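You operate a simulated robot arm through the tools that you are given. There is no shell and no other tool. Be economical: measure what you need, move in short steps, check, and stop when the job is done.

You are at the controls of a simulated robot arm. One attempt, no reset.

TASK
Turn the dose dial to 100 ml. Take the collared bottle that says "pink" from the top of the front bench and leave it on the lower shelf of the teal cart. Put the tin marked "F" from the top of the dark low table on the third shelf from the bottom of the wall rack and the tin labelled "E" on the lower shelf of the rusty low table. Fetch the blue scrub pad and set it on the steel tray. Open the basket gate, take the clear bottle labelled "still" from the second shelf from the bottom of the wall rack and leave it in the inside of the hoist basket, then shut the gate. Do these in any order. Set down upright: collared bottle, tin, clear bottle.

It is judged by the outcome, as a careful person would: the job done as asked, and still so three seconds after it is handed in. It fails if anything else is knocked over, pushed out of place, dropped, spilled or broken.

THE ROBOT
A 7-joint arm with a fingered hand on a trunk, on a base that drives. Base frame: it is fixed to the floor where the robot stands at the start and does not move with it; the origin is under the middle of the robot, x ahead of it, y to its left, z up; the surface under the hand at the start is at about z = 48. Lengths are in cm, angles in rad, forces in N, time in s.
With the tool pointing down near the work surface it reaches from about 36 to 72 cm from the robot's upright axis, wherever it stands. Its first joint turns from -2.897 to 2.897 rad. Places, roughly: basket gate [960, 370, 70]; blue scrub pad (7x10x4 cm) [810, 200, 50]; clear bottle [975, 225, 100]; collared bottle [675, -75, 75]; dose dial [50, 10, 60]; inside of the hoist basket [980, 370, 60]; lower shelf of the rusty low table [800, 240, 10]; lower shelf of the teal cart [850, 10, 20]; steel tray (12x12x2 cm) [680, -70, 80]; third shelf of the wall rack [990, 200, 140]; tin [800, 175, 50]. Payload 3.4 kg.
The tool frame sits at the grasp point between the pads (the TCP): z along the fingers, y along the line on which they close. The tips reach 2.5 cm beyond it. The gripper opens to 8.8 cm. The gripper's body begins 2.9 cm behind the TCP. The gripper is a hand of 3 fingers: y runs from the thumb to the fingers, the wrist lies at [-1.3, -10.6, -17.4] in the tool frame.
Orientation is told as [roll, pitch, yaw] about the base's x, y, z axes, in that order, counted from this pose: with the fingers straight down and the wrist toward the robot, the tool's x, y and z point along [0, 1, 0], [1, 0, 0] and [0, 0, -1] of the base frame.

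THE INTERFACE
- The arm moves only by the tool step_arm. Its argument "deltas" is text: rows parted by semicolons, each of 6 numbers parted by spaces: the shift along the tool's x, y, z in cm, then the turn, a rotation vector about the tool's x, y, z in rad. In form: tx ty tz ax ay az; .... A call has 1 to 20 rows; each row is the pose to reach, as a shift and turn from the pose commanded when the call began, along the tool's axes at that moment. Each row takes 0.2 s and may step no farther than 5 cm and 0.15 rad from the row before; otherwise, the whole call is refused. A pose out of reach is approached as far as the arm can. The call stops where the force on the tool passes 40 N (or 10 N more than at its start, if that is more) or the arm is blocked; 0.2 s more then pass. In this call time passes only in rows, and 0.2 s behind the last. The reply holds the time, the measured pose of the TCP, the force on the tool along the base axes, the opening and the grip force, in the units named above and with some noise, with the torque about the TCP (base axes, N m) and any sound that the robot's microphone picked up, and new pictures: "show" is both (left out), scene, wrist or none.
- Cameras (640 x 400 px; columns grow to the right, rows downward): "scene" is now at [1.84, 16.66, 130.57]; the picture's right is [0.10, -0.99, 0.00], its down [-0.70, -0.07, -0.71] and it looks along [0.71, 0.07, -0.70] (base axes); focal length 285 px, centre (320, 200). "wrist" rides on the gripper at [5.8, -8.5, -9.9] in the tool frame; the picture's right is [-0.67, 0.35, -0.66], its down [-0.69, -0.63, 0.37] and it looks along [-0.29, 0.69, 0.66] (tool axes); focal length 261 px, centre (320, 200). There is no depth. A picture from a camera that has moved, and an enlarged one, comes with that camera's place and axes in the base frame and with its lens.
- move_column(by): slides the trunk up (or, below 0, down) by that many cm; the arm and the scene camera ride with it, the base frame stays. It gives what a move gives, with no picture.
- roll_base(legs): drives the robot by 1 to 6 legs, each [ahead, left, turn to the left] in cm, cm and rad, along the robot's own axes; the way and the turn of a leg run together, so that a leg with both is an arc; at most 150 cm and 3.142 rad a leg. The arm and the cameras ride along, it lands a little off, and it stops where it bumps. It gives what a move gives, and a new picture of the scene camera.
- finger_targets(index, middle, thumb_bend, thumb_turn): sets how far each is bent, from 0 (flat) to 1 (curled in); at 0.3 the hand is open as for a grip, at 0.7 the pads meet at the TCP. One left out holds its place. A second passes; each finger stops where it meets its share of the squeeze, and holds until it gets a number again. It is the only way to open and close the hand. It gives what a move gives, with no picture; readings hold the bend of each and the force on the fingers (four entries, about 0 where the hand has none), thumb and palm. thumb_turn goes from beside the hand (0) to across from the fingers (1), as for a grip.
- turn_head(pan, tilt): turns the head with the scene camera to pan (to the left, within 2.705 rad either way) and tilt (down, from -0.506 to 1.204), counted from straight ahead of the robot. It gives what a move gives, and a new picture of the scene camera.
- inspect(camera, box): a new picture of the part [left, top, right, bottom] of that camera's present view, enlarged. It takes no simulated time.
- close_job(): hands the job in; it is judged then, once.

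Go step by step. Nothing tells you exact positions but the pictures and the camera data: compare them with the known pose of the tool, close in by small moves and look again before you grip or let go. The budget is 196 turns and 260 pictures, counting those below and the enlarged ones. Unless the task says otherwise, let go and move clear before handing in.

The tools are called by a JSON object that holds its "op" and its "data". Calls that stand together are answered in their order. step_arm: Moves the arm, as the interface text tells. Its arguments: {"type":"object","properties":{"deltas":{"type":"string"},"show":{"type":"string","enum":["both","scene","wrist","none"]}},"required":["deltas"]} The other tools are called the same way: move_column (by) slides the trunk up or down; finger_targets (index, middle, thumb_bend, thumb_turn) moves the fingers one by one; roll_base (legs) drives the base; turn_head (pan, tilt) turns the head that bears the scene camera; inspect (camera, box) takes an enlarged picture of a part of a camera's view; close_job () hands the job in.

At the start:

```text
t: 0.0
eef_pos: [51.04, 22.78, 91.51]
tcp_rot: [-0.001, 0.0, 0.0]
contact_force: [0.6, 0.3, 0.0]
torque: [0.0, 0.02, 0.0]
width: 8.76
finger_force: 0.0
shape: jaw
bend: [0.3, 0.3, 0.3, 0.98]
finger forces: [0.0, 0.0, 0.0, 0.0, 0.1, 0.0]
trunk travel left (down, up): [-32.5, 26.5]
robot x, y, heading: [-0.2, 0.18, 0.001]
head pan, tilt: [0.101, 0.782]
```

scene: 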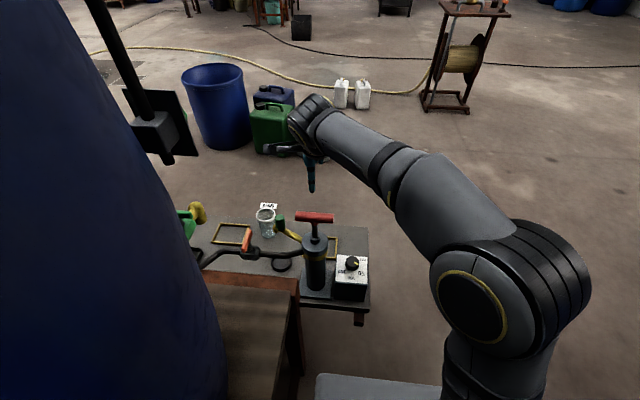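
wrist: 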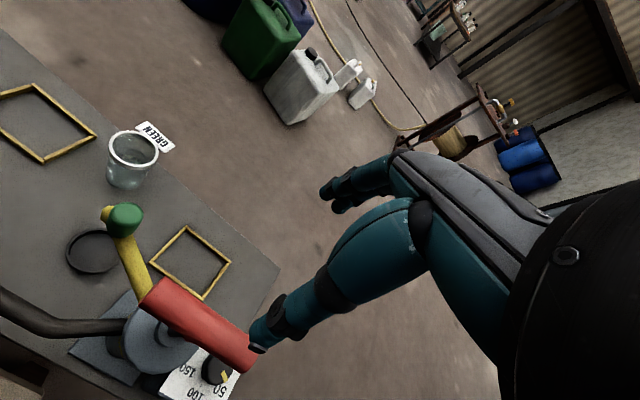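

I see a bench just ahead with a red-handled pump and a box with a dial on it. I'll look closer at the dial.

{"op": "inspect", "data": {"camera": "scene", "box": [280, 200, 400, 320]}}

{"op": "inspect", "data": {"camera": "wrist", "box": [120, 300, 300, 400]}}

```text
3.33 times, centred on (340, 260) of scene
camera zoom: at [1.84, 16.66, 130.57], right [0.1, -0.99, 0.0], down [-0.7, -0.07, -0.71], along [0.71, 0.07, -0.7], focal length 949 px, centre (253, 0)
```

zoom: 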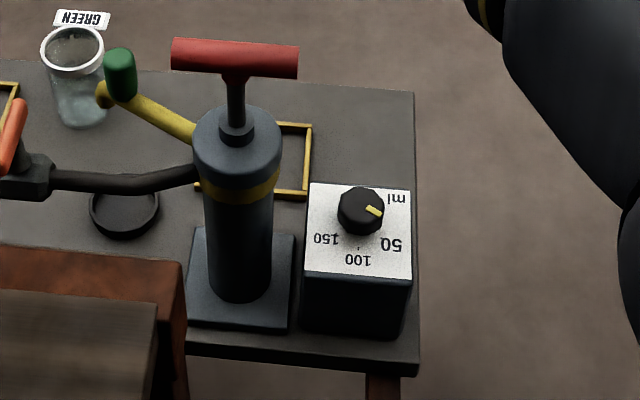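

```text
3.56 times, centred on (210, 350) of wrist
camera zoom: at [42.53, 28.63, 101.56], right [0.35, -0.67, 0.66], down [-0.63, -0.69, -0.37], along [0.69, -0.29, -0.66], focal length 927 px, centre (711, -333)
```

zoom: 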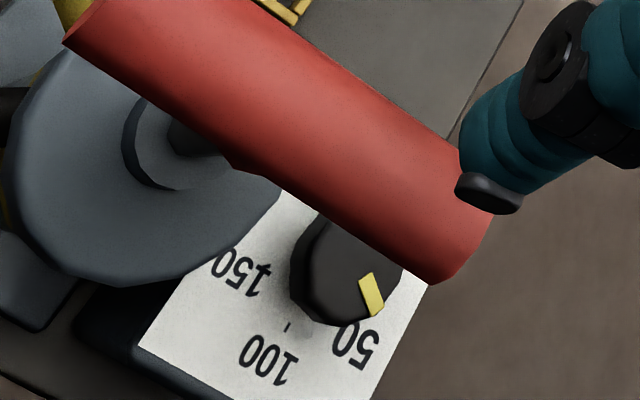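

The dial faces up at about (48, 12, 60), its pointer short of 50 and needing about 65° clockwise to reach 100. I'll move over it with the hand pre-turned the other way, so the turn ends with a neutral wrist.

{"op": "step_arm", "data": {"deltas": "-1.6 -0.4 0 0 0 -0.14; -3.2 -0.8 0 0 0 -0.28; -4.8 -1.2 0 0 0 -0.42; -6.4 -1.6 0 0 0 -0.56; -8 -2 0 0 0 -0.7; -9.6 -2.5 0 0 0 -0.84; -10.9 -2.9 0 0 0 -0.98; -10.9 -2.9 4 0 0 -1.1; -10.9 -2.9 8 0 0 -1.1; -10.9 -2.9 12 0 0 -1.1; -10.9 -2.9 16 0 0 -1.1"}}

{"op": "inspect", "data": {"camera": "wrist", "box": [160, 200, 480, 400]}}

```text
t: 2.4
eef_pos: [48.28, 11.77, 75.63]
tcp_rot: [0.001, 0.0, 1.1]
contact_force: [0.1, 0.7, 0.2]
torque: [-0.01, -0.01, -0.03]
width: 8.75
finger_force: 0.0
shape: jaw
bend: [0.3, 0.3, 0.3, 0.98]
finger forces: [0.0, 0.0, 0.0, 0.0, 0.0, 0.0]
trunk travel left (down, up): [-32.5, 26.5]
robot x, y, heading: [-0.33, -0.02, -0.004]
head pan, tilt: [0.101, 0.782]
camera scene: at [1.83, 16.66, 130.58], right [0.1, -0.99, 0.0], down [-0.7, -0.07, -0.71], along [0.71, 0.07, -0.7], focal length 285 px, centre (320, 200)
camera wrist: at [39.17, 6.97, 85.57], right [0.75, 0.01, 0.66], down [0.33, -0.87, -0.37], along [0.57, 0.49, -0.66], focal length 261 px, centre (320, 200)
```

scene: 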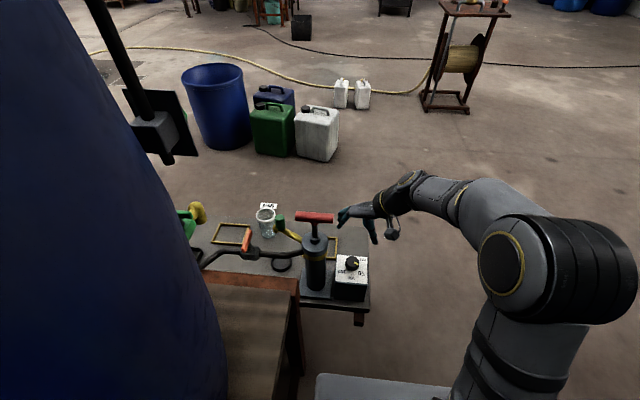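
wrist: 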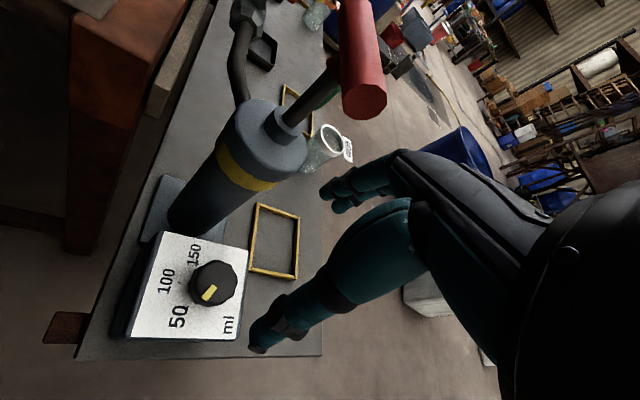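

```text
2.00 times, centred on (320, 300) of wrist
camera zoom: at [39.17, 6.97, 85.57], right [0.75, 0.01, 0.66], down [0.33, -0.87, -0.37], along [0.57, 0.49, -0.66], focal length 521 px, centre (320, 0)
```

zoom: 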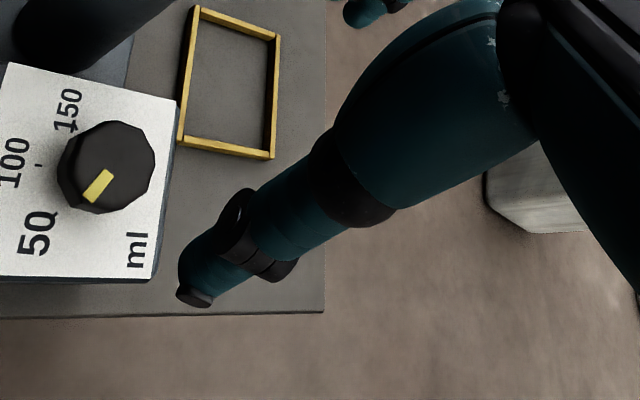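

The knob centre is confirmed at about (48.1, 12.05), pointing at 50. It needs 60° clockwise, so I'll lower the hand around it.

{"op": "step_arm", "data": {"deltas": "0.29 0.17 4 0 0 0; 0.29 0.17 8 0 0 0; 0.29 0.17 11 0 0 0; 0.29 0.17 13 0 0 0; 0.29 0.17 14.4 0 0 0"}}

{"op": "inspect", "data": {"camera": "scene", "box": [280, 180, 420, 320]}}

```text
t: 3.6
eef_pos: [48.01, 12.18, 61.12]
tcp_rot: [0.0, 0.001, 1.102]
contact_force: [-0.8, 0.3, 0.1]
torque: [0.02, -0.02, -0.01]
width: 8.74
finger_force: 0.2
shape: jaw
bend: [0.3, 0.3, 0.3, 0.98]
finger forces: [0.1, 0.0, 0.0, 0.0, 0.0, 0.0]
trunk travel left (down, up): [-32.5, 26.5]
robot x, y, heading: [0.13, 0.18, 0.0]
head pan, tilt: [0.101, 0.782]
camera scene: at [1.83, 16.66, 130.57], right [0.1, -0.99, 0.0], down [-0.7, -0.07, -0.71], along [0.71, 0.07, -0.7], focal length 285 px, centre (320, 200)
camera wrist: at [38.89, 7.28, 71.19], right [0.75, 0.01, 0.66], down [0.33, -0.87, -0.37], along [0.57, 0.49, -0.66], focal length 261 px, centre (320, 200)
```

scene: 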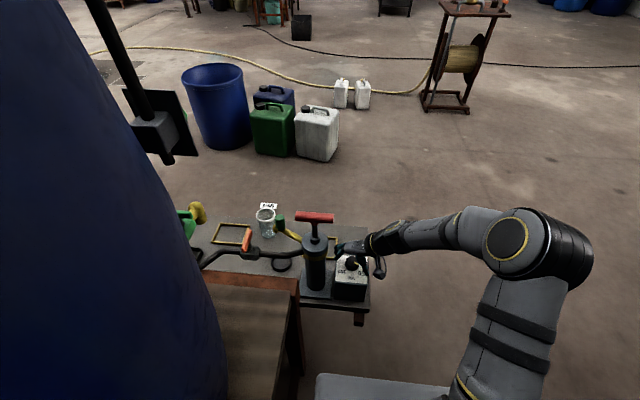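
wrist: 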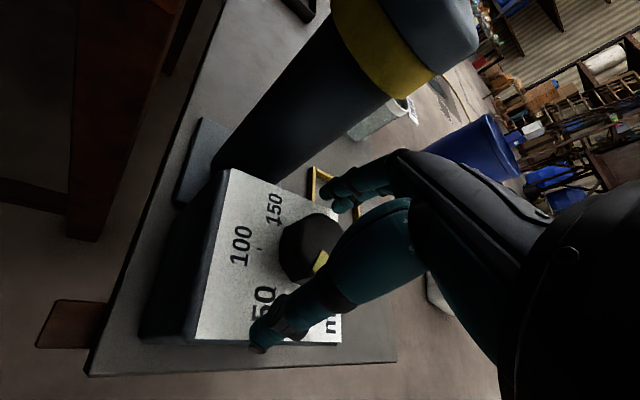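

```text
2.86 times, centred on (350, 250) of scene
camera zoom: at [1.83, 16.66, 130.57], right [0.1, -0.99, 0.0], down [-0.7, -0.07, -0.71], along [0.71, 0.07, -0.7], focal length 813 px, centre (234, 57)
```

zoom: 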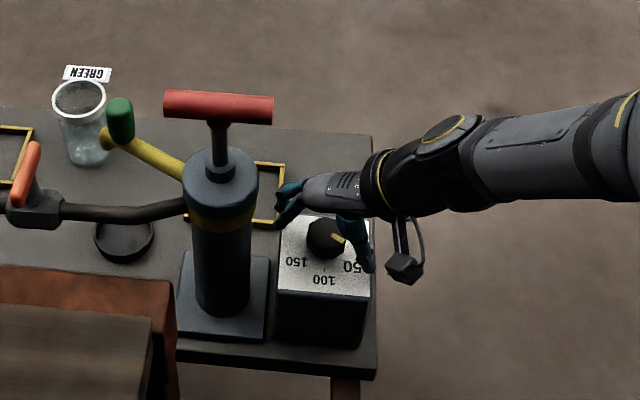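

The knob sits between thumb and fingers. I'll lower slightly and close.

{"op": "step_arm", "data": {"deltas": "0 0 0.4 0 0 0", "show": "none"}}

{"op": "finger_targets", "data": {"index": 0.6, "middle": 0.6, "thumb_bend": 0.6}}

{"op": "inspect", "data": {"camera": "wrist", "box": [160, 150, 480, 350]}}

```text
t: 4.0
eef_pos: [47.95, 12.07, 60.67]
tcp_rot: [0.0, 0.001, 1.1]
contact_force: [0.0, 0.4, 0.6]
torque: [-0.01, -0.03, 0.02]
width: 8.76
finger_force: 0.1
shape: jaw
bend: [0.3, 0.3, 0.3, 0.98]
finger forces: [0.1, 0.1, 0.0, 0.0, 0.0, 0.0]
trunk travel left (down, up): [-32.5, 26.5]
robot x, y, heading: [-0.0, 0.02, 0.004]
head pan, tilt: [0.101, 0.782]
```

```text
t: 5.0
eef_pos: [47.94, 12.1, 60.81]
tcp_rot: [-0.001, -0.004, 1.098]
contact_force: [2.8, 2.7, 17.2]
torque: [0.35, -0.32, 0.05]
width: 3.03
finger_force: 11.6
shape: fingers
bend: [0.57, 0.55, 0.55, 0.97]
finger forces: [2.8, 15.8, 0.1, 0.1, 4.6, 0.1]
trunk travel left (down, up): [-32.5, 26.5]
robot x, y, heading: [-0.11, 0.05, -0.002]
head pan, tilt: [0.101, 0.782]
```

```text
2.00 times, centred on (320, 250) of wrist
camera zoom: at [38.88, 7.29, 70.9], right [0.75, 0.01, 0.66], down [0.33, -0.87, -0.37], along [0.57, 0.49, -0.66], focal length 521 px, centre (320, 100)
```

zoom: 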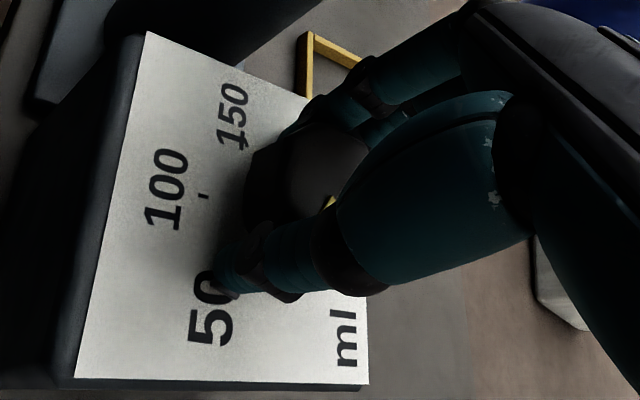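

I have the knob, with some upward push from the plate. I'll lift a hair and turn 1.05 rad clockwise.

{"op": "step_arm", "data": {"deltas": "0 0 -0.3 0 0 0.1; 0 0 -0.3 0 0 0.2; 0 0 -0.3 0 0 0.3; 0 0 -0.3 0 0 0.4; 0 0 -0.3 0 0 0.5; 0 0 -0.3 0 0 0.6; 0 0 -0.3 0 0 0.7; 0 0 -0.3 0 0 0.8; 0 0 -0.3 0 0 0.9; 0 0 -0.3 0 0 1.0; 0 0 -0.3 0 0 1.05"}}

{"op": "inspect", "data": {"camera": "scene", "box": [310, 230, 390, 300]}}

```text
t: 7.4
eef_pos: [47.95, 12.15, 61.03]
tcp_rot: [-0.002, 0.0, 0.049]
contact_force: [3.7, 2.5, 0.2]
torque: [-0.01, -0.15, 0.02]
width: 3.04
finger_force: 6.6
shape: fingers
bend: [0.55, 0.57, 0.56, 0.97]
finger forces: [3.9, 6.8, 0.0, 0.0, 3.3, 0.0]
trunk travel left (down, up): [-32.5, 26.5]
robot x, y, heading: [0.03, -0.25, -0.002]
head pan, tilt: [0.101, 0.782]
camera scene: at [1.88, 16.66, 130.57], right [0.1, -0.99, 0.0], down [-0.7, -0.07, -0.71], along [0.71, 0.07, -0.7], focal length 285 px, centre (320, 200)
camera wrist: at [39.21, 17.6, 71.03], right [0.38, -0.65, 0.66], down [-0.6, -0.72, -0.37], along [0.71, -0.25, -0.66], focal length 261 px, centre (320, 200)
```

scene: 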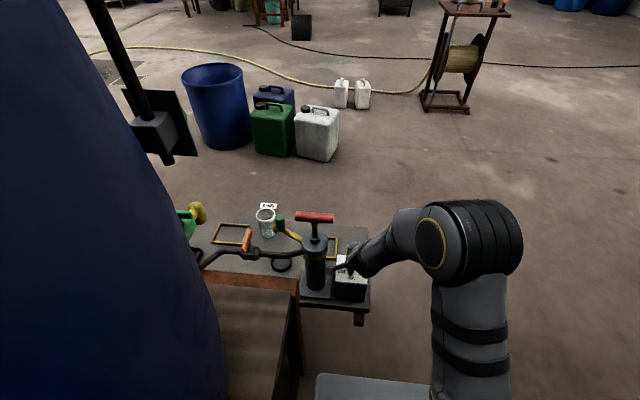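
wrist: 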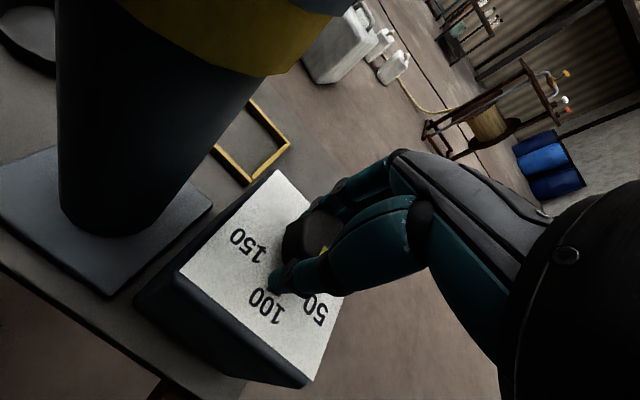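

```text
5.71 times, centred on (350, 265) of scene
camera zoom: at [1.88, 16.66, 130.57], right [0.1, -0.99, 0.0], down [-0.7, -0.07, -0.71], along [0.71, 0.07, -0.7], focal length 1626 px, centre (149, -171)
```

zoom: 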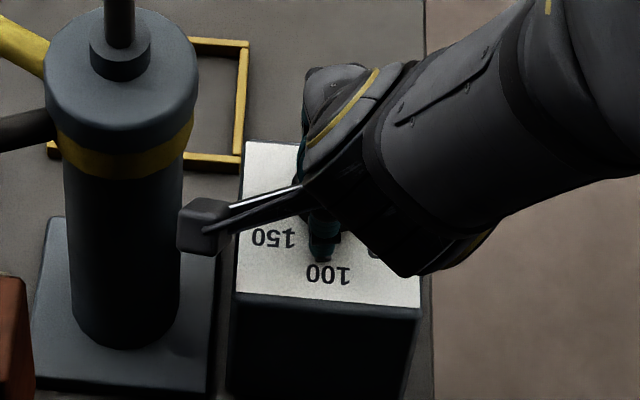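

The turn went smoothly. I'll check the pointer before letting go.

{"op": "inspect", "data": {"camera": "wrist", "box": [220, 190, 380, 330]}}

{"op": "finger_targets", "data": {"index": 0.3, "middle": 0.3, "thumb_bend": 0.3}}

{"op": "step_arm", "data": {"deltas": "0 0 -4 0 0 0; 0 0 -8 0 0 0; 0 0 -12 0 0 0; 0 0 -16 0 0 0; -5 0 -18 0 0 0; -10 0 -18 0 0 0", "show": "none"}}

{"op": "inspect", "data": {"camera": "scene", "box": [310, 230, 390, 300]}}

{"op": "inspect", "data": {"camera": "wrist", "box": [0, 150, 320, 350]}}

```text
2.86 times, centred on (300, 260) of wrist
camera zoom: at [39.21, 17.6, 71.03], right [0.38, -0.65, 0.66], down [-0.6, -0.72, -0.37], along [0.71, -0.25, -0.66], focal length 745 px, centre (377, 29)
```

zoom: 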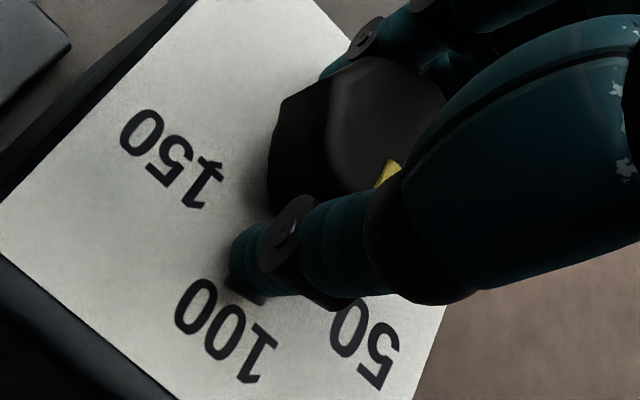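

```text
t: 8.4
eef_pos: [47.9, 12.17, 61.03]
tcp_rot: [0.001, 0.0, 0.051]
contact_force: [-0.5, 0.1, -0.5]
torque: [0.01, 0.0, 0.01]
width: 8.42
finger_force: 0.0
shape: fingers
bend: [0.3, 0.3, 0.3, 0.97]
finger forces: [0.1, 0.0, 0.0, 0.0, 0.1, 0.0]
trunk travel left (down, up): [-32.5, 26.5]
robot x, y, heading: [-0.23, -0.22, 0.002]
head pan, tilt: [0.101, 0.782]
```

```text
refused: row 5 steps farther than a row can; nothing moved
```

```text
5.71 times, centred on (350, 265) of scene
camera zoom: at [1.83, 16.66, 130.57], right [0.1, -0.99, 0.0], down [-0.7, -0.07, -0.71], along [0.71, 0.07, -0.7], focal length 1626 px, centre (149, -171)
```

zoom: 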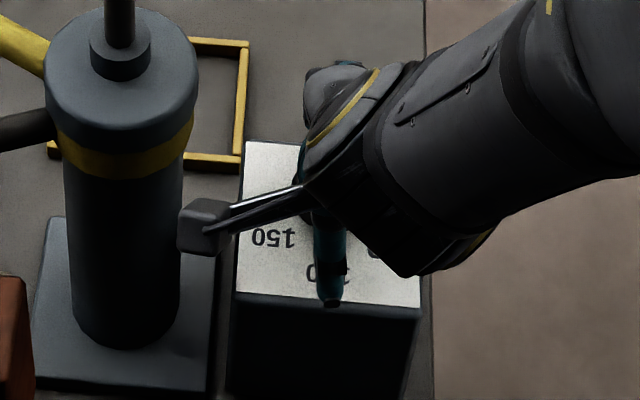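

```text
2.00 times, centred on (160, 250) of wrist
camera zoom: at [39.18, 17.58, 71.04], right [0.38, -0.65, 0.66], down [-0.59, -0.72, -0.37], along [0.71, -0.25, -0.66], focal length 521 px, centre (640, 100)
```

zoom: 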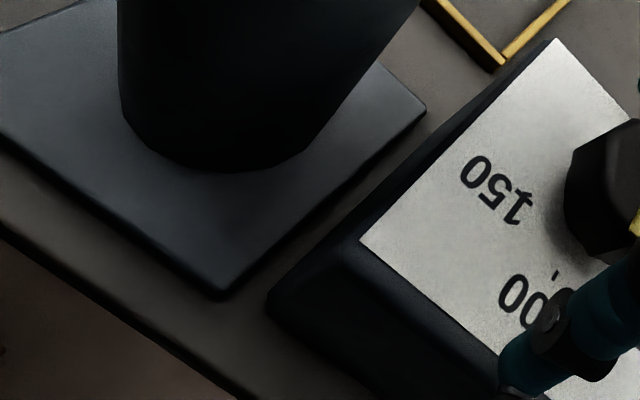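

I'm released. I'll back up and away from the handle, then look at the pointer.

{"op": "step_arm", "data": {"deltas": "0 0 -4 0 0 0; -2 0 -8 0 0 0; -5 0 -12 0 0 0; -8 0 -15 0 0 0; -11 0 -18 0 0 0; -15 0 -19 0 0 0"}}

{"op": "inspect", "data": {"camera": "scene", "box": [310, 230, 390, 300]}}

```text
t: 9.8
eef_pos: [48.69, -2.91, 80.12]
tcp_rot: [0.0, 0.0, 0.05]
contact_force: [-0.2, 1.5, 0.5]
torque: [0.02, 0.0, -0.02]
width: 8.44
finger_force: 0.0
shape: fingers
bend: [0.3, 0.3, 0.3, 0.98]
finger forces: [0.0, 0.0, 0.0, 0.1, 0.0, 0.1]
trunk travel left (down, up): [-32.5, 26.5]
robot x, y, heading: [0.11, -0.16, -0.001]
head pan, tilt: [0.101, 0.782]
camera scene: at [1.83, 16.66, 130.57], right [0.1, -0.99, 0.0], down [-0.7, -0.07, -0.71], along [0.71, 0.07, -0.7], focal length 285 px, centre (320, 200)
camera wrist: at [39.94, 2.48, 90.12], right [0.38, -0.65, 0.66], down [-0.59, -0.72, -0.37], along [0.71, -0.25, -0.66], focal length 261 px, centre (320, 200)
```

scene: 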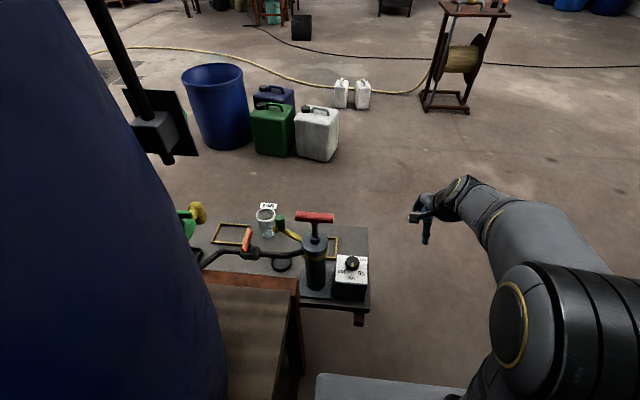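
wrist: 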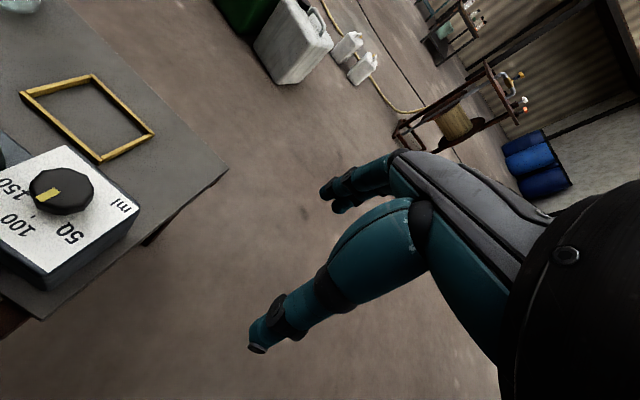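

```text
5.71 times, centred on (350, 265) of scene
camera zoom: at [1.83, 16.66, 130.57], right [0.1, -0.99, 0.0], down [-0.7, -0.07, -0.71], along [0.71, 0.07, -0.7], focal length 1626 px, centre (149, -171)
```

zoom: 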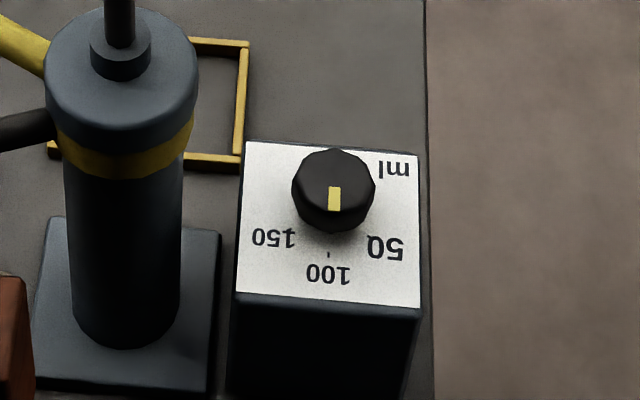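

The pointer is at or very near 100. I'll enlarge once more to confirm.

{"op": "inspect", "data": {"camera": "scene", "box": [338, 252, 368, 282]}}

{"op": "inspect", "data": {"camera": "wrist", "box": [0, 150, 120, 270]}}

{"op": "turn_head", "data": {"pan": 0.0, "tilt": 0.2}}

```text
13.33 times, centred on (353, 267) of scene
camera zoom: at [1.83, 16.66, 130.57], right [0.1, -0.99, 0.0], down [-0.7, -0.07, -0.71], along [0.71, 0.07, -0.7], focal length 3795 px, centre (-120, -693)
```

zoom: 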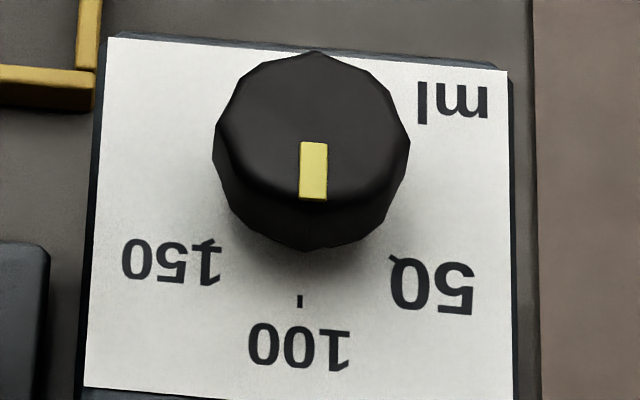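

```text
3.33 times, centred on (60, 210) of wrist
camera zoom: at [39.94, 2.48, 90.12], right [0.38, -0.65, 0.66], down [-0.59, -0.72, -0.37], along [0.71, -0.25, -0.66], focal length 869 px, centre (1187, 167)
```

zoom: 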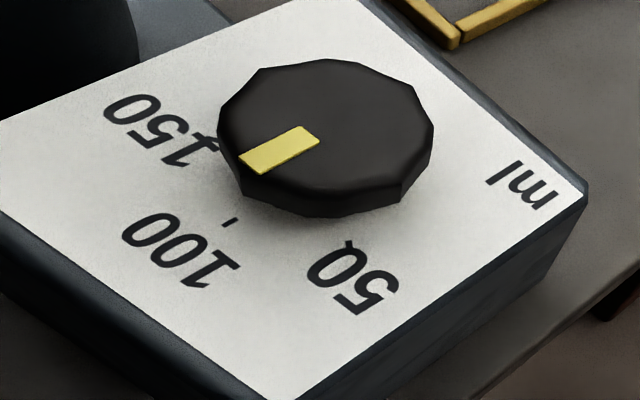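

```text
t: 10.8
eef_pos: [48.68, -2.99, 79.94]
tcp_rot: [0.0, 0.0, 0.052]
contact_force: [-0.2, -0.1, 0.2]
torque: [-0.02, 0.01, -0.03]
width: 8.45
finger_force: 0.0
shape: fingers
bend: [0.3, 0.3, 0.3, 0.98]
finger forces: [0.0, 0.0, 0.0, 0.0, 0.0, 0.0]
trunk travel left (down, up): [-32.5, 26.5]
robot x, y, heading: [0.28, 0.3, -0.002]
head pan, tilt: [0.0, 0.201]
camera scene: at [3.04, 15.83, 135.78], right [0.0, -1.0, 0.0], down [-0.2, 0.0, -0.98], along [0.98, 0.0, -0.2], focal length 285 px, centre (320, 200)
```

scene: 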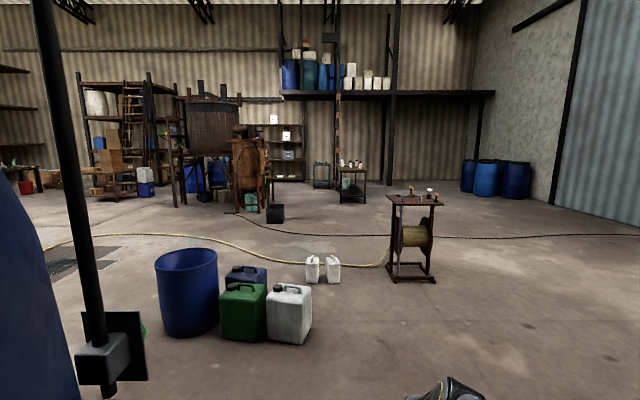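

The dial is done: it points at 100. Next come the distant stations, so I'll check the right side before driving around the reel stand.

{"op": "turn_head", "data": {"pan": -0.9, "tilt": 0.5}}

{"op": "turn_head", "data": {"pan": -2.0, "tilt": 0.6}}

```text
t: 12.0
eef_pos: [48.79, -2.8, 80.01]
tcp_rot: [0.0, 0.0, 0.051]
contact_force: [0.5, -0.3, -0.3]
torque: [0.0, 0.02, -0.01]
width: 8.45
finger_force: 0.1
shape: fingers
bend: [0.3, 0.3, 0.3, 0.98]
finger forces: [0.0, 0.0, 0.0, 0.1, 0.0, 0.0]
trunk travel left (down, up): [-32.5, 26.5]
robot x, y, heading: [0.02, -0.23, 0.001]
head pan, tilt: [-0.901, 0.499]
camera scene: at [-0.62, 8.71, 133.02], right [-0.78, -0.62, 0.0], down [-0.3, 0.37, -0.88], along [0.55, -0.69, -0.48], focal length 285 px, centre (320, 200)
```

scene: 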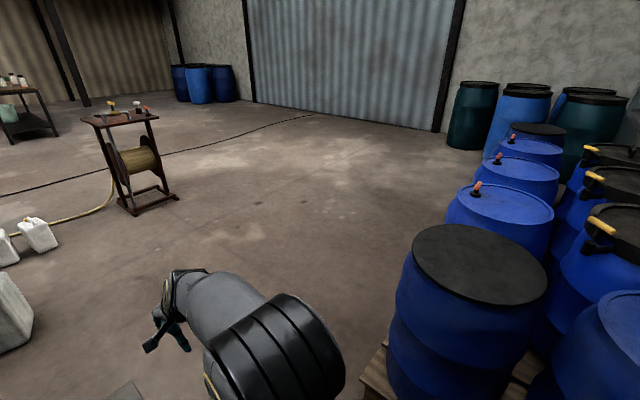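

```text
t: 13.3
eef_pos: [48.76, -2.76, 80.06]
tcp_rot: [-0.001, 0.0, 0.051]
contact_force: [0.6, 0.5, -0.4]
torque: [-0.01, -0.01, -0.01]
width: 8.44
finger_force: 0.0
shape: fingers
bend: [0.3, 0.3, 0.3, 0.98]
finger forces: [0.0, 0.0, 0.0, 0.0, 0.0, 0.1]
trunk travel left (down, up): [-32.5, 26.5]
robot x, y, heading: [0.23, -0.05, -0.002]
head pan, tilt: [-2.0, 0.6]
camera scene: at [-9.95, 7.79, 132.11], right [-0.91, 0.42, 0.0], down [0.23, 0.51, -0.83], along [-0.34, -0.75, -0.56], focal length 285 px, centre (320, 200)
```

scene: 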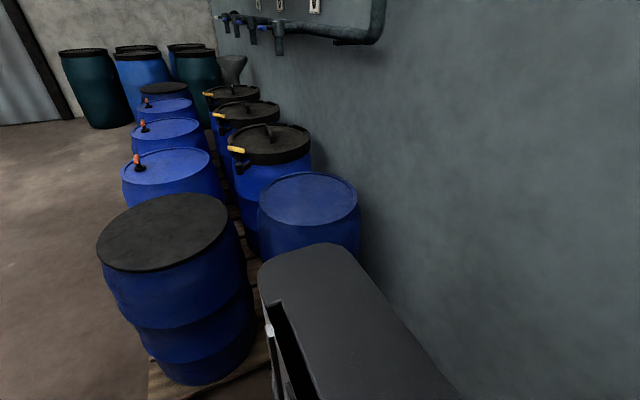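

There's a pallet of barrels to the right and the bench to the front left. I'll look down to judge the gap and the base's own size.

{"op": "turn_head", "data": {"pan": -0.5, "tilt": 1.2}}

{"op": "turn_head", "data": {"pan": -1.4, "tilt": 1.2}}

```text
t: 14.9
eef_pos: [48.74, -2.93, 80.05]
tcp_rot: [0.001, 0.0, 0.05]
contact_force: [-0.2, -0.1, -0.7]
torque: [-0.01, 0.0, 0.01]
width: 8.46
finger_force: 0.1
shape: fingers
bend: [0.3, 0.3, 0.3, 0.98]
finger forces: [0.0, 0.0, 0.0, 0.0, 0.1, 0.1]
trunk travel left (down, up): [-32.5, 26.5]
robot x, y, heading: [-0.16, -0.21, 0.002]
head pan, tilt: [-0.499, 1.201]
camera scene: at [-1.36, 13.15, 127.65], right [-0.48, -0.88, 0.0], down [-0.82, 0.45, -0.36], along [0.32, -0.17, -0.93], focal length 285 px, centre (320, 200)
```

scene: 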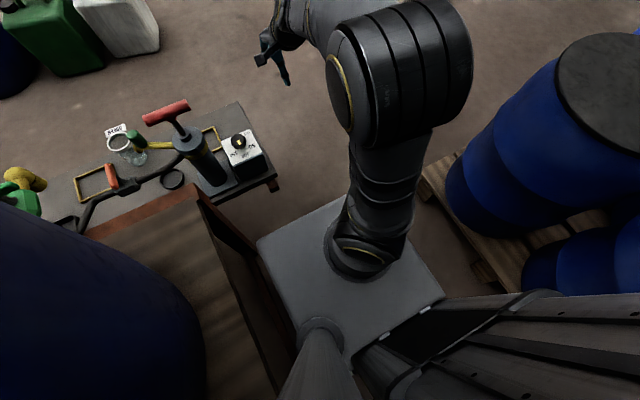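

```text
t: 16.1
eef_pos: [48.79, -2.78, 80.02]
tcp_rot: [0.0, -0.001, 0.05]
contact_force: [-0.3, 0.4, -0.4]
torque: [-0.05, 0.03, 0.01]
width: 8.45
finger_force: 0.1
shape: fingers
bend: [0.3, 0.3, 0.3, 0.98]
finger forces: [0.1, 0.1, 0.0, 0.0, 0.0, 0.1]
trunk travel left (down, up): [-32.5, 26.5]
robot x, y, heading: [0.28, -0.16, 0.003]
head pan, tilt: [-1.4, 1.201]
camera scene: at [-5.32, 10.32, 127.65], right [-0.99, -0.17, 0.0], down [-0.16, 0.92, -0.36], along [0.06, -0.36, -0.93], focal length 285 px, centre (320, 200)
```

scene: 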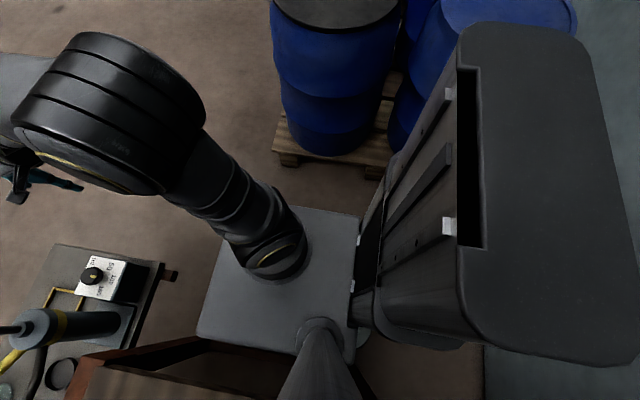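

The gap between bench and pallet is tight but passable. I'll shift right 20, then go forward and around the right of the reel stand.

{"op": "turn_head", "data": {"pan": -0.1, "tilt": 0.45}}

{"op": "roll_base", "data": {"legs": [[0, -20, 0], [70, 0, 0], [90, -100, 0], [110, -40, 0], [130, 0, 0]]}}

```text
t: 17.6
eef_pos: [48.74, -2.83, 79.92]
tcp_rot: [-0.001, 0.0, 0.052]
contact_force: [0.4, -0.7, 0.8]
torque: [-0.02, -0.03, 0.01]
width: 8.44
finger_force: 0.1
shape: fingers
bend: [0.3, 0.3, 0.3, 0.98]
finger forces: [0.0, 0.1, 0.1, 0.1, 0.1, 0.0]
trunk travel left (down, up): [-32.5, 26.5]
robot x, y, heading: [-0.36, -0.04, 0.002]
head pan, tilt: [-0.099, 0.45]
camera scene: at [2.87, 14.91, 133.46], right [-0.1, -0.99, 0.0], down [-0.43, 0.04, -0.9], along [0.9, -0.09, -0.44], focal length 285 px, centre (320, 200)
```

scene: 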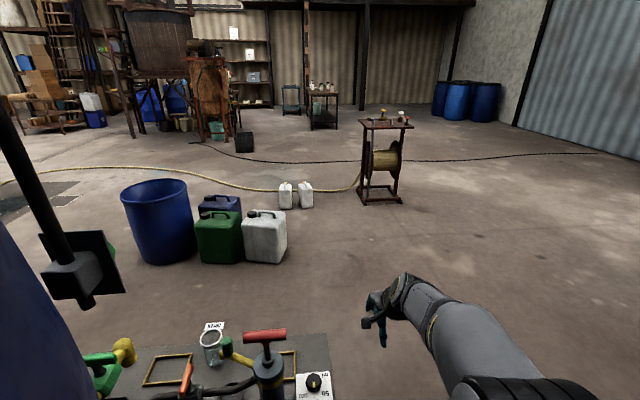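

```text
t: 40.6
eef_pos: [446.65, -167.37, 79.91]
tcp_rot: [0.0, 0.0, 0.049]
contact_force: [-0.3, -0.3, -0.4]
torque: [0.03, -0.01, 0.05]
width: 8.46
finger_force: 0.0
shape: fingers
bend: [0.3, 0.3, 0.3, 0.98]
finger forces: [0.1, 0.0, 0.1, 0.0, 0.1, 0.1]
trunk travel left (down, up): [-32.5, 26.5]
robot x, y, heading: [398.24, -164.6, -0.004]
head pan, tilt: [-0.099, 0.45]
camera scene: at [400.78, -149.47, 133.47], right [-0.1, -0.99, 0.0], down [-0.43, 0.04, -0.9], along [0.9, -0.09, -0.44], focal length 285 px, centre (320, 200)
```

scene: 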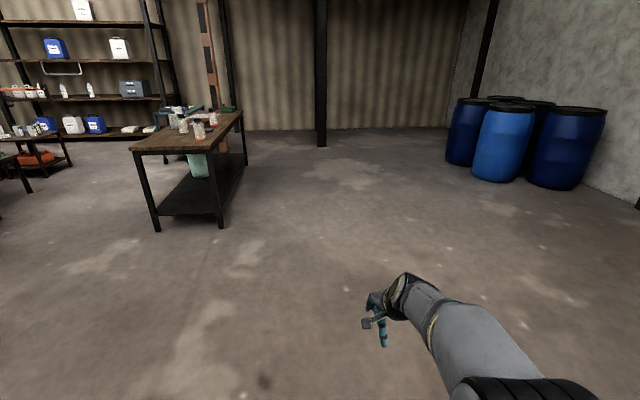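

The bench's near end is at about x 622, y −88 to −28, and it runs away from me. I'll zoom in on it.

{"op": "inspect", "data": {"camera": "scene", "box": [120, 90, 260, 180]}}

{"op": "inspect", "data": {"camera": "scene", "box": [0, 0, 260, 160]}}

```text
4.44 times, centred on (190, 135) of scene
camera zoom: at [400.78, -149.47, 133.47], right [-0.1, -0.99, 0.0], down [-0.43, 0.04, -0.9], along [0.9, -0.09, -0.44], focal length 1265 px, centre (898, 489)
```

zoom: 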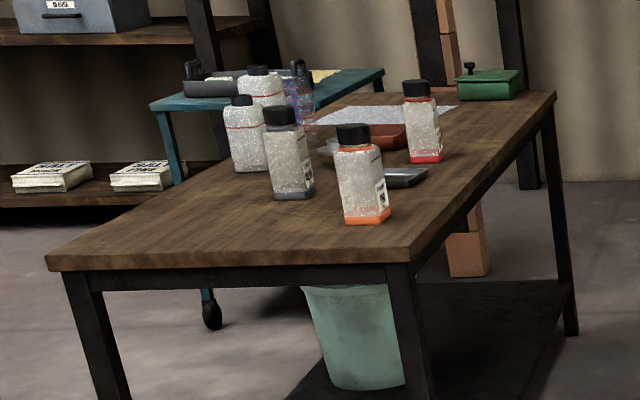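

```text
2.46 times, centred on (130, 80) of scene
camera zoom: at [400.78, -149.47, 133.47], right [-0.1, -0.99, 0.0], down [-0.43, 0.04, -0.9], along [0.9, -0.09, -0.44], focal length 701 px, centre (788, 495)
```

zoom: 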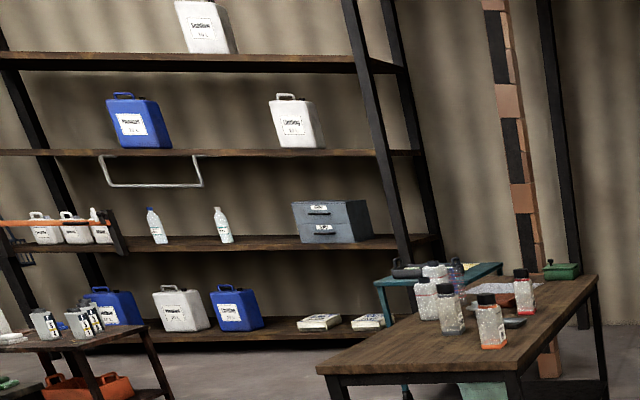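

Four collared bottles stand on the bench around (656–712, −70…−33). I'll raise the trunk and come alongside the bench's right side, facing +y, to read the labels.

{"op": "move_column", "data": {"by": 20}}

{"op": "roll_base", "data": {"legs": [[120, 0, 0], [0, 0, 1.571], [0, -150, 0], [0, -15, 0]]}}

{"op": "inspect", "data": {"camera": "scene", "box": [100, 50, 420, 250]}}

```text
t: 42.8
eef_pos: [446.65, -167.35, 100.09]
tcp_rot: [0.0, -0.001, 0.049]
contact_force: [0.0, 0.4, 0.4]
torque: [0.01, -0.01, -0.04]
width: 8.45
finger_force: 0.0
shape: fingers
bend: [0.3, 0.3, 0.3, 0.98]
finger forces: [0.0, 0.0, 0.0, 0.0, 0.0, 0.1]
trunk travel left (down, up): [-52.5, 6.5]
robot x, y, heading: [397.84, -164.54, -0.0]
head pan, tilt: [-0.099, 0.45]
```

```text
t: 60.5
eef_pos: [681.3, -114.16, 99.88]
tcp_rot: [-0.001, -0.001, 1.627]
contact_force: [0.7, -0.5, -0.6]
torque: [0.03, 0.02, 0.0]
width: 8.46
finger_force: 0.0
shape: fingers
bend: [0.3, 0.3, 0.3, 0.98]
finger forces: [0.1, 0.2, 0.0, 0.1, 0.0, 0.0]
trunk travel left (down, up): [-52.5, 6.5]
robot x, y, heading: [678.88, -163.09, 1.581]
head pan, tilt: [-0.099, 0.45]
camera scene: at [663.62, -159.82, 153.48], right [1.0, -0.09, 0.0], down [-0.04, -0.43, -0.9], along [0.08, 0.9, -0.44], focal length 285 px, centre (320, 200)
```

scene: 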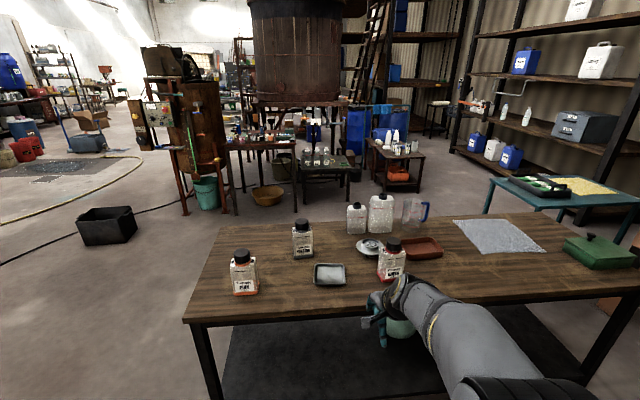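

```text
2.00 times, centred on (260, 150) of scene
camera zoom: at [663.62, -159.82, 153.48], right [1.0, -0.09, 0.0], down [-0.04, -0.43, -0.9], along [0.08, 0.9, -0.44], focal length 569 px, centre (440, 300)
```

zoom: 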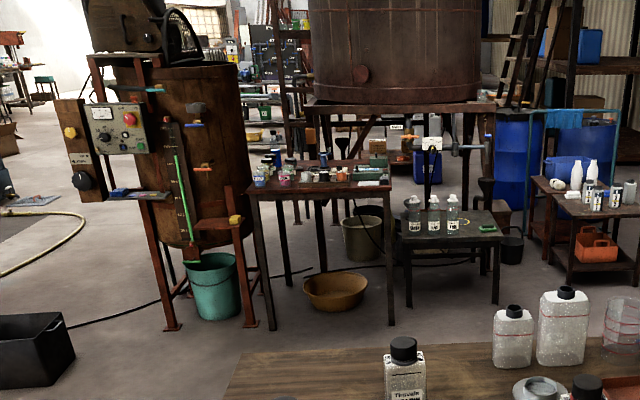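

{"op": "inspect", "data": {"camera": "scene", "box": [220, 210, 330, 300]}}

{"op": "inspect", "data": {"camera": "scene", "box": [330, 190, 450, 290]}}

```text
4.44 times, centred on (275, 255) of scene
camera zoom: at [663.62, -159.82, 153.48], right [1.0, -0.09, 0.0], down [-0.04, -0.43, -0.9], along [0.08, 0.9, -0.44], focal length 1265 px, centre (520, -44)
```

zoom: 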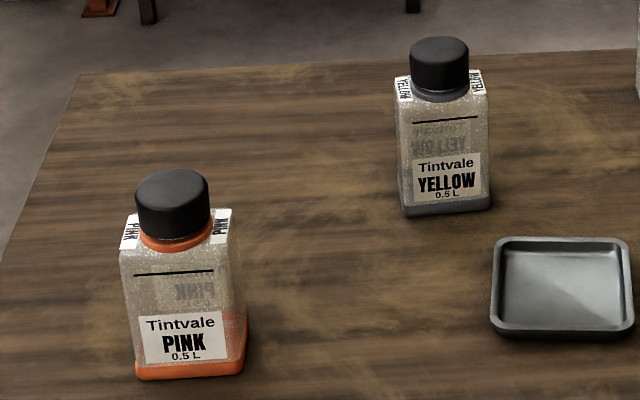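

```text
4.00 times, centred on (390, 240) of scene
camera zoom: at [663.62, -159.82, 153.48], right [1.0, -0.09, 0.0], down [-0.04, -0.43, -0.9], along [0.08, 0.9, -0.44], focal length 1139 px, centre (40, 40)
```

zoom: 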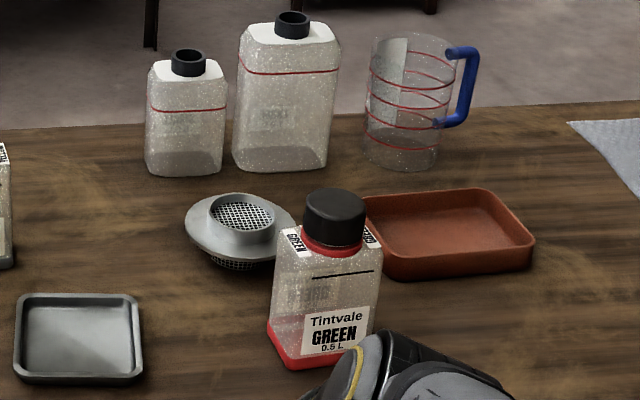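

PINK is the orange-collared bottle near (643, −72), and the steel tray is near (682, −70). The bottle's body looks about as wide as my opening, so I'd grip the cap. I'll view the teal cart and the low tables before choosing the grasp.

{"op": "turn_head", "data": {"pan": -0.75, "tilt": 0.35}}

{"op": "inspect", "data": {"camera": "scene", "box": [160, 80, 480, 280]}}

{"op": "inspect", "data": {"camera": "scene", "box": [0, 50, 160, 150]}}

```text
t: 61.6
eef_pos: [681.4, -114.09, 100.04]
tcp_rot: [-0.001, 0.001, 1.626]
contact_force: [0.3, -0.4, 0.4]
torque: [0.0, 0.02, 0.0]
width: 8.45
finger_force: 0.1
shape: fingers
bend: [0.3, 0.3, 0.3, 0.98]
finger forces: [0.0, 0.0, 0.0, 0.0, 0.0, 0.0]
trunk travel left (down, up): [-52.5, 6.5]
robot x, y, heading: [678.75, -162.87, 1.575]
head pan, tilt: [-0.75, 0.351]
camera scene: at [668.98, -162.12, 154.39], right [0.74, -0.68, 0.0], down [-0.23, -0.25, -0.94], along [0.64, 0.69, -0.34], focal length 285 px, centre (320, 200)
```

scene: 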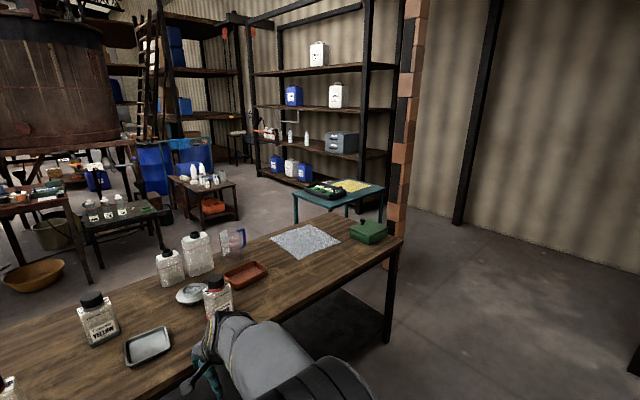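

```text
2.00 times, centred on (320, 180) of scene
camera zoom: at [668.98, -162.12, 154.39], right [0.74, -0.68, 0.0], down [-0.23, -0.25, -0.94], along [0.64, 0.69, -0.34], focal length 569 px, centre (320, 240)
```

zoom: 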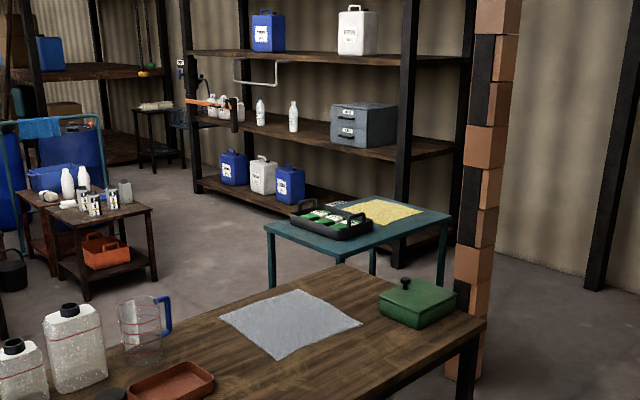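

```text
4.00 times, centred on (80, 100) of scene
camera zoom: at [668.98, -162.12, 154.39], right [0.74, -0.68, 0.0], down [-0.23, -0.25, -0.94], along [0.64, 0.69, -0.34], focal length 1139 px, centre (1280, 600)
```

zoom: 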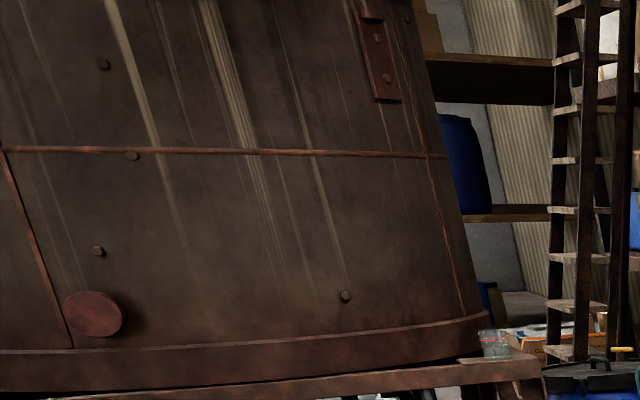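

The layout is clear. Now I'll line up with PINK: shift left 34 and ahead 33, leaving the hand just above and in front of the cap.

{"op": "roll_base", "data": {"legs": [[0, 34, 0], [33, 0, 0]]}}

{"op": "turn_head", "data": {"pan": 0.0, "tilt": 0.75}}

{"op": "step_arm", "data": {"deltas": "0 0 -0.5 0 0 0", "show": "wrist"}}

```text
t: 65.5
eef_pos: [647.57, -81.85, 99.95]
tcp_rot: [0.001, 0.0, 1.623]
contact_force: [-0.5, -1.2, 0.3]
torque: [0.0, -0.02, -0.04]
width: 8.45
finger_force: 0.0
shape: fingers
bend: [0.3, 0.3, 0.3, 0.98]
finger forces: [0.1, 0.0, 0.0, 0.0, 0.0, 0.1]
trunk travel left (down, up): [-52.5, 6.5]
robot x, y, heading: [644.67, -130.61, 1.569]
head pan, tilt: [-0.75, 0.351]
camera scene: at [635.13, -129.74, 154.39], right [0.73, -0.68, 0.0], down [-0.23, -0.25, -0.94], along [0.64, 0.69, -0.34], focal length 285 px, centre (320, 200)
```

scene: 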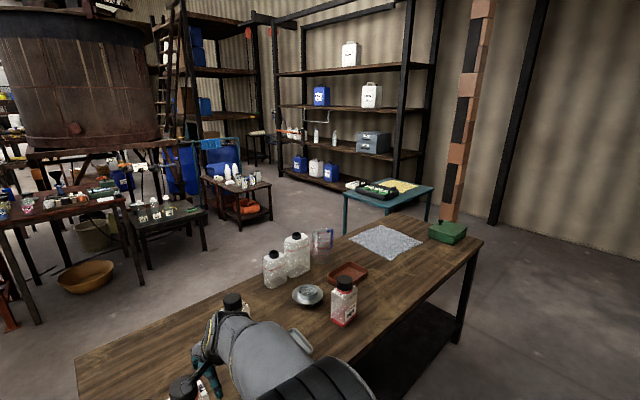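

```text
t: 66.7
eef_pos: [647.65, -81.83, 100.08]
tcp_rot: [0.0, 0.0, 1.622]
contact_force: [0.2, 0.7, 0.5]
torque: [0.0, 0.0, -0.02]
width: 8.48
finger_force: 0.1
shape: fingers
bend: [0.3, 0.3, 0.3, 0.98]
finger forces: [0.0, 0.0, 0.0, 0.1, 0.1, 0.0]
trunk travel left (down, up): [-52.5, 6.5]
robot x, y, heading: [645.09, -130.57, 1.577]
head pan, tilt: [0.0, 0.75]
camera scene: at [628.78, -128.33, 150.83], right [1.0, 0.0, 0.0], down [0.0, -0.68, -0.73], along [0.0, 0.73, -0.68], focal length 285 px, centre (320, 200)
```

scene: 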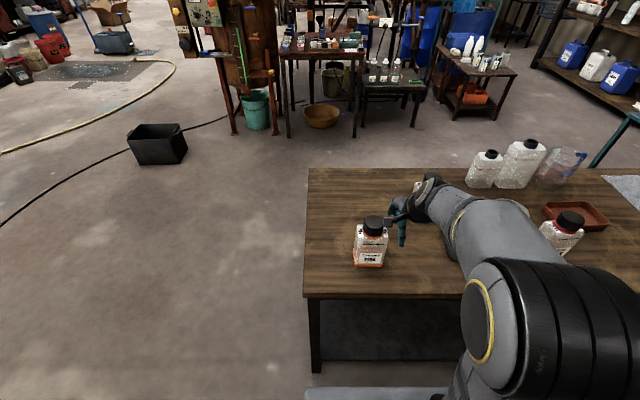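

```text
t: 67.0
eef_pos: [647.74, -81.75, 100.49]
tcp_rot: [0.0, -0.001, 1.623]
contact_force: [0.1, -0.1, -0.2]
torque: [0.02, 0.01, -0.03]
width: 8.42
finger_force: 0.0
shape: fingers
bend: [0.3, 0.3, 0.3, 0.98]
finger forces: [0.1, 0.0, 0.0, 0.0, 0.0, 0.0]
trunk travel left (down, up): [-52.5, 6.5]
robot x, y, heading: [644.43, -130.76, 1.571]
head pan, tilt: [0.0, 0.75]
camera wrist: at [642.32, -90.63, 110.63], right [0.65, 0.38, 0.66], down [0.72, -0.59, -0.37], along [0.25, 0.71, -0.66], focal length 261 px, centre (320, 200)
```

wrist: 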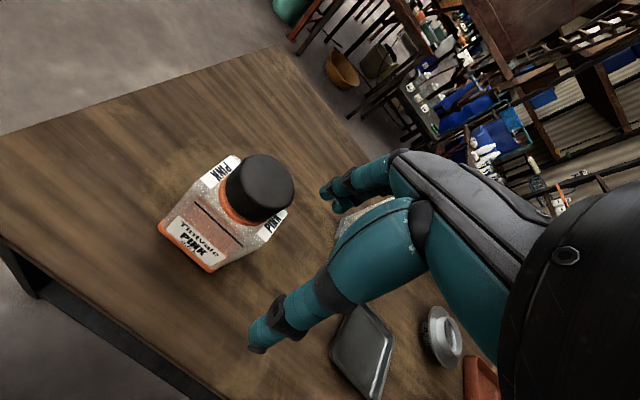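

{"op": "inspect", "data": {"camera": "scene", "box": [330, 190, 430, 290]}}

{"op": "inspect", "data": {"camera": "wrist", "box": [150, 140, 310, 280]}}

```text
4.00 times, centred on (380, 240) of scene
camera zoom: at [628.78, -128.34, 150.83], right [1.0, 0.0, 0.0], down [0.0, -0.68, -0.73], along [0.0, 0.73, -0.68], focal length 1139 px, centre (80, 40)
```

zoom: 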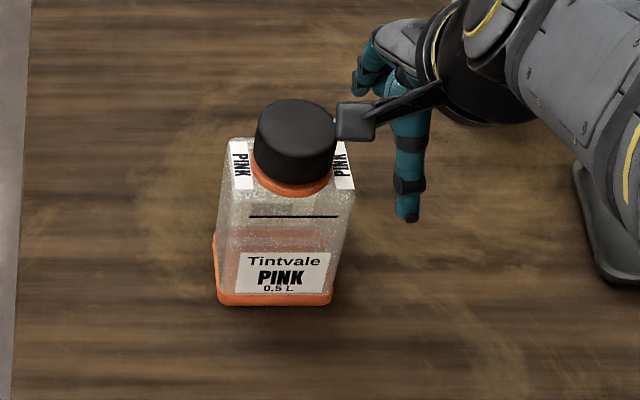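

```text
2.86 times, centred on (230, 210) of wrist
camera zoom: at [642.32, -90.63, 110.63], right [0.65, 0.38, 0.66], down [0.72, -0.59, -0.37], along [0.25, 0.71, -0.66], focal length 745 px, centre (577, 171)
```

zoom: 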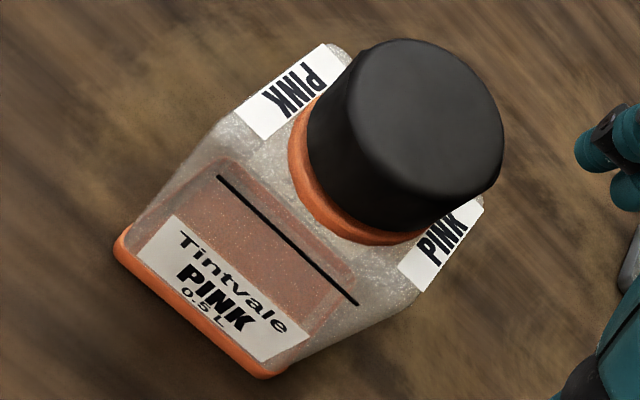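

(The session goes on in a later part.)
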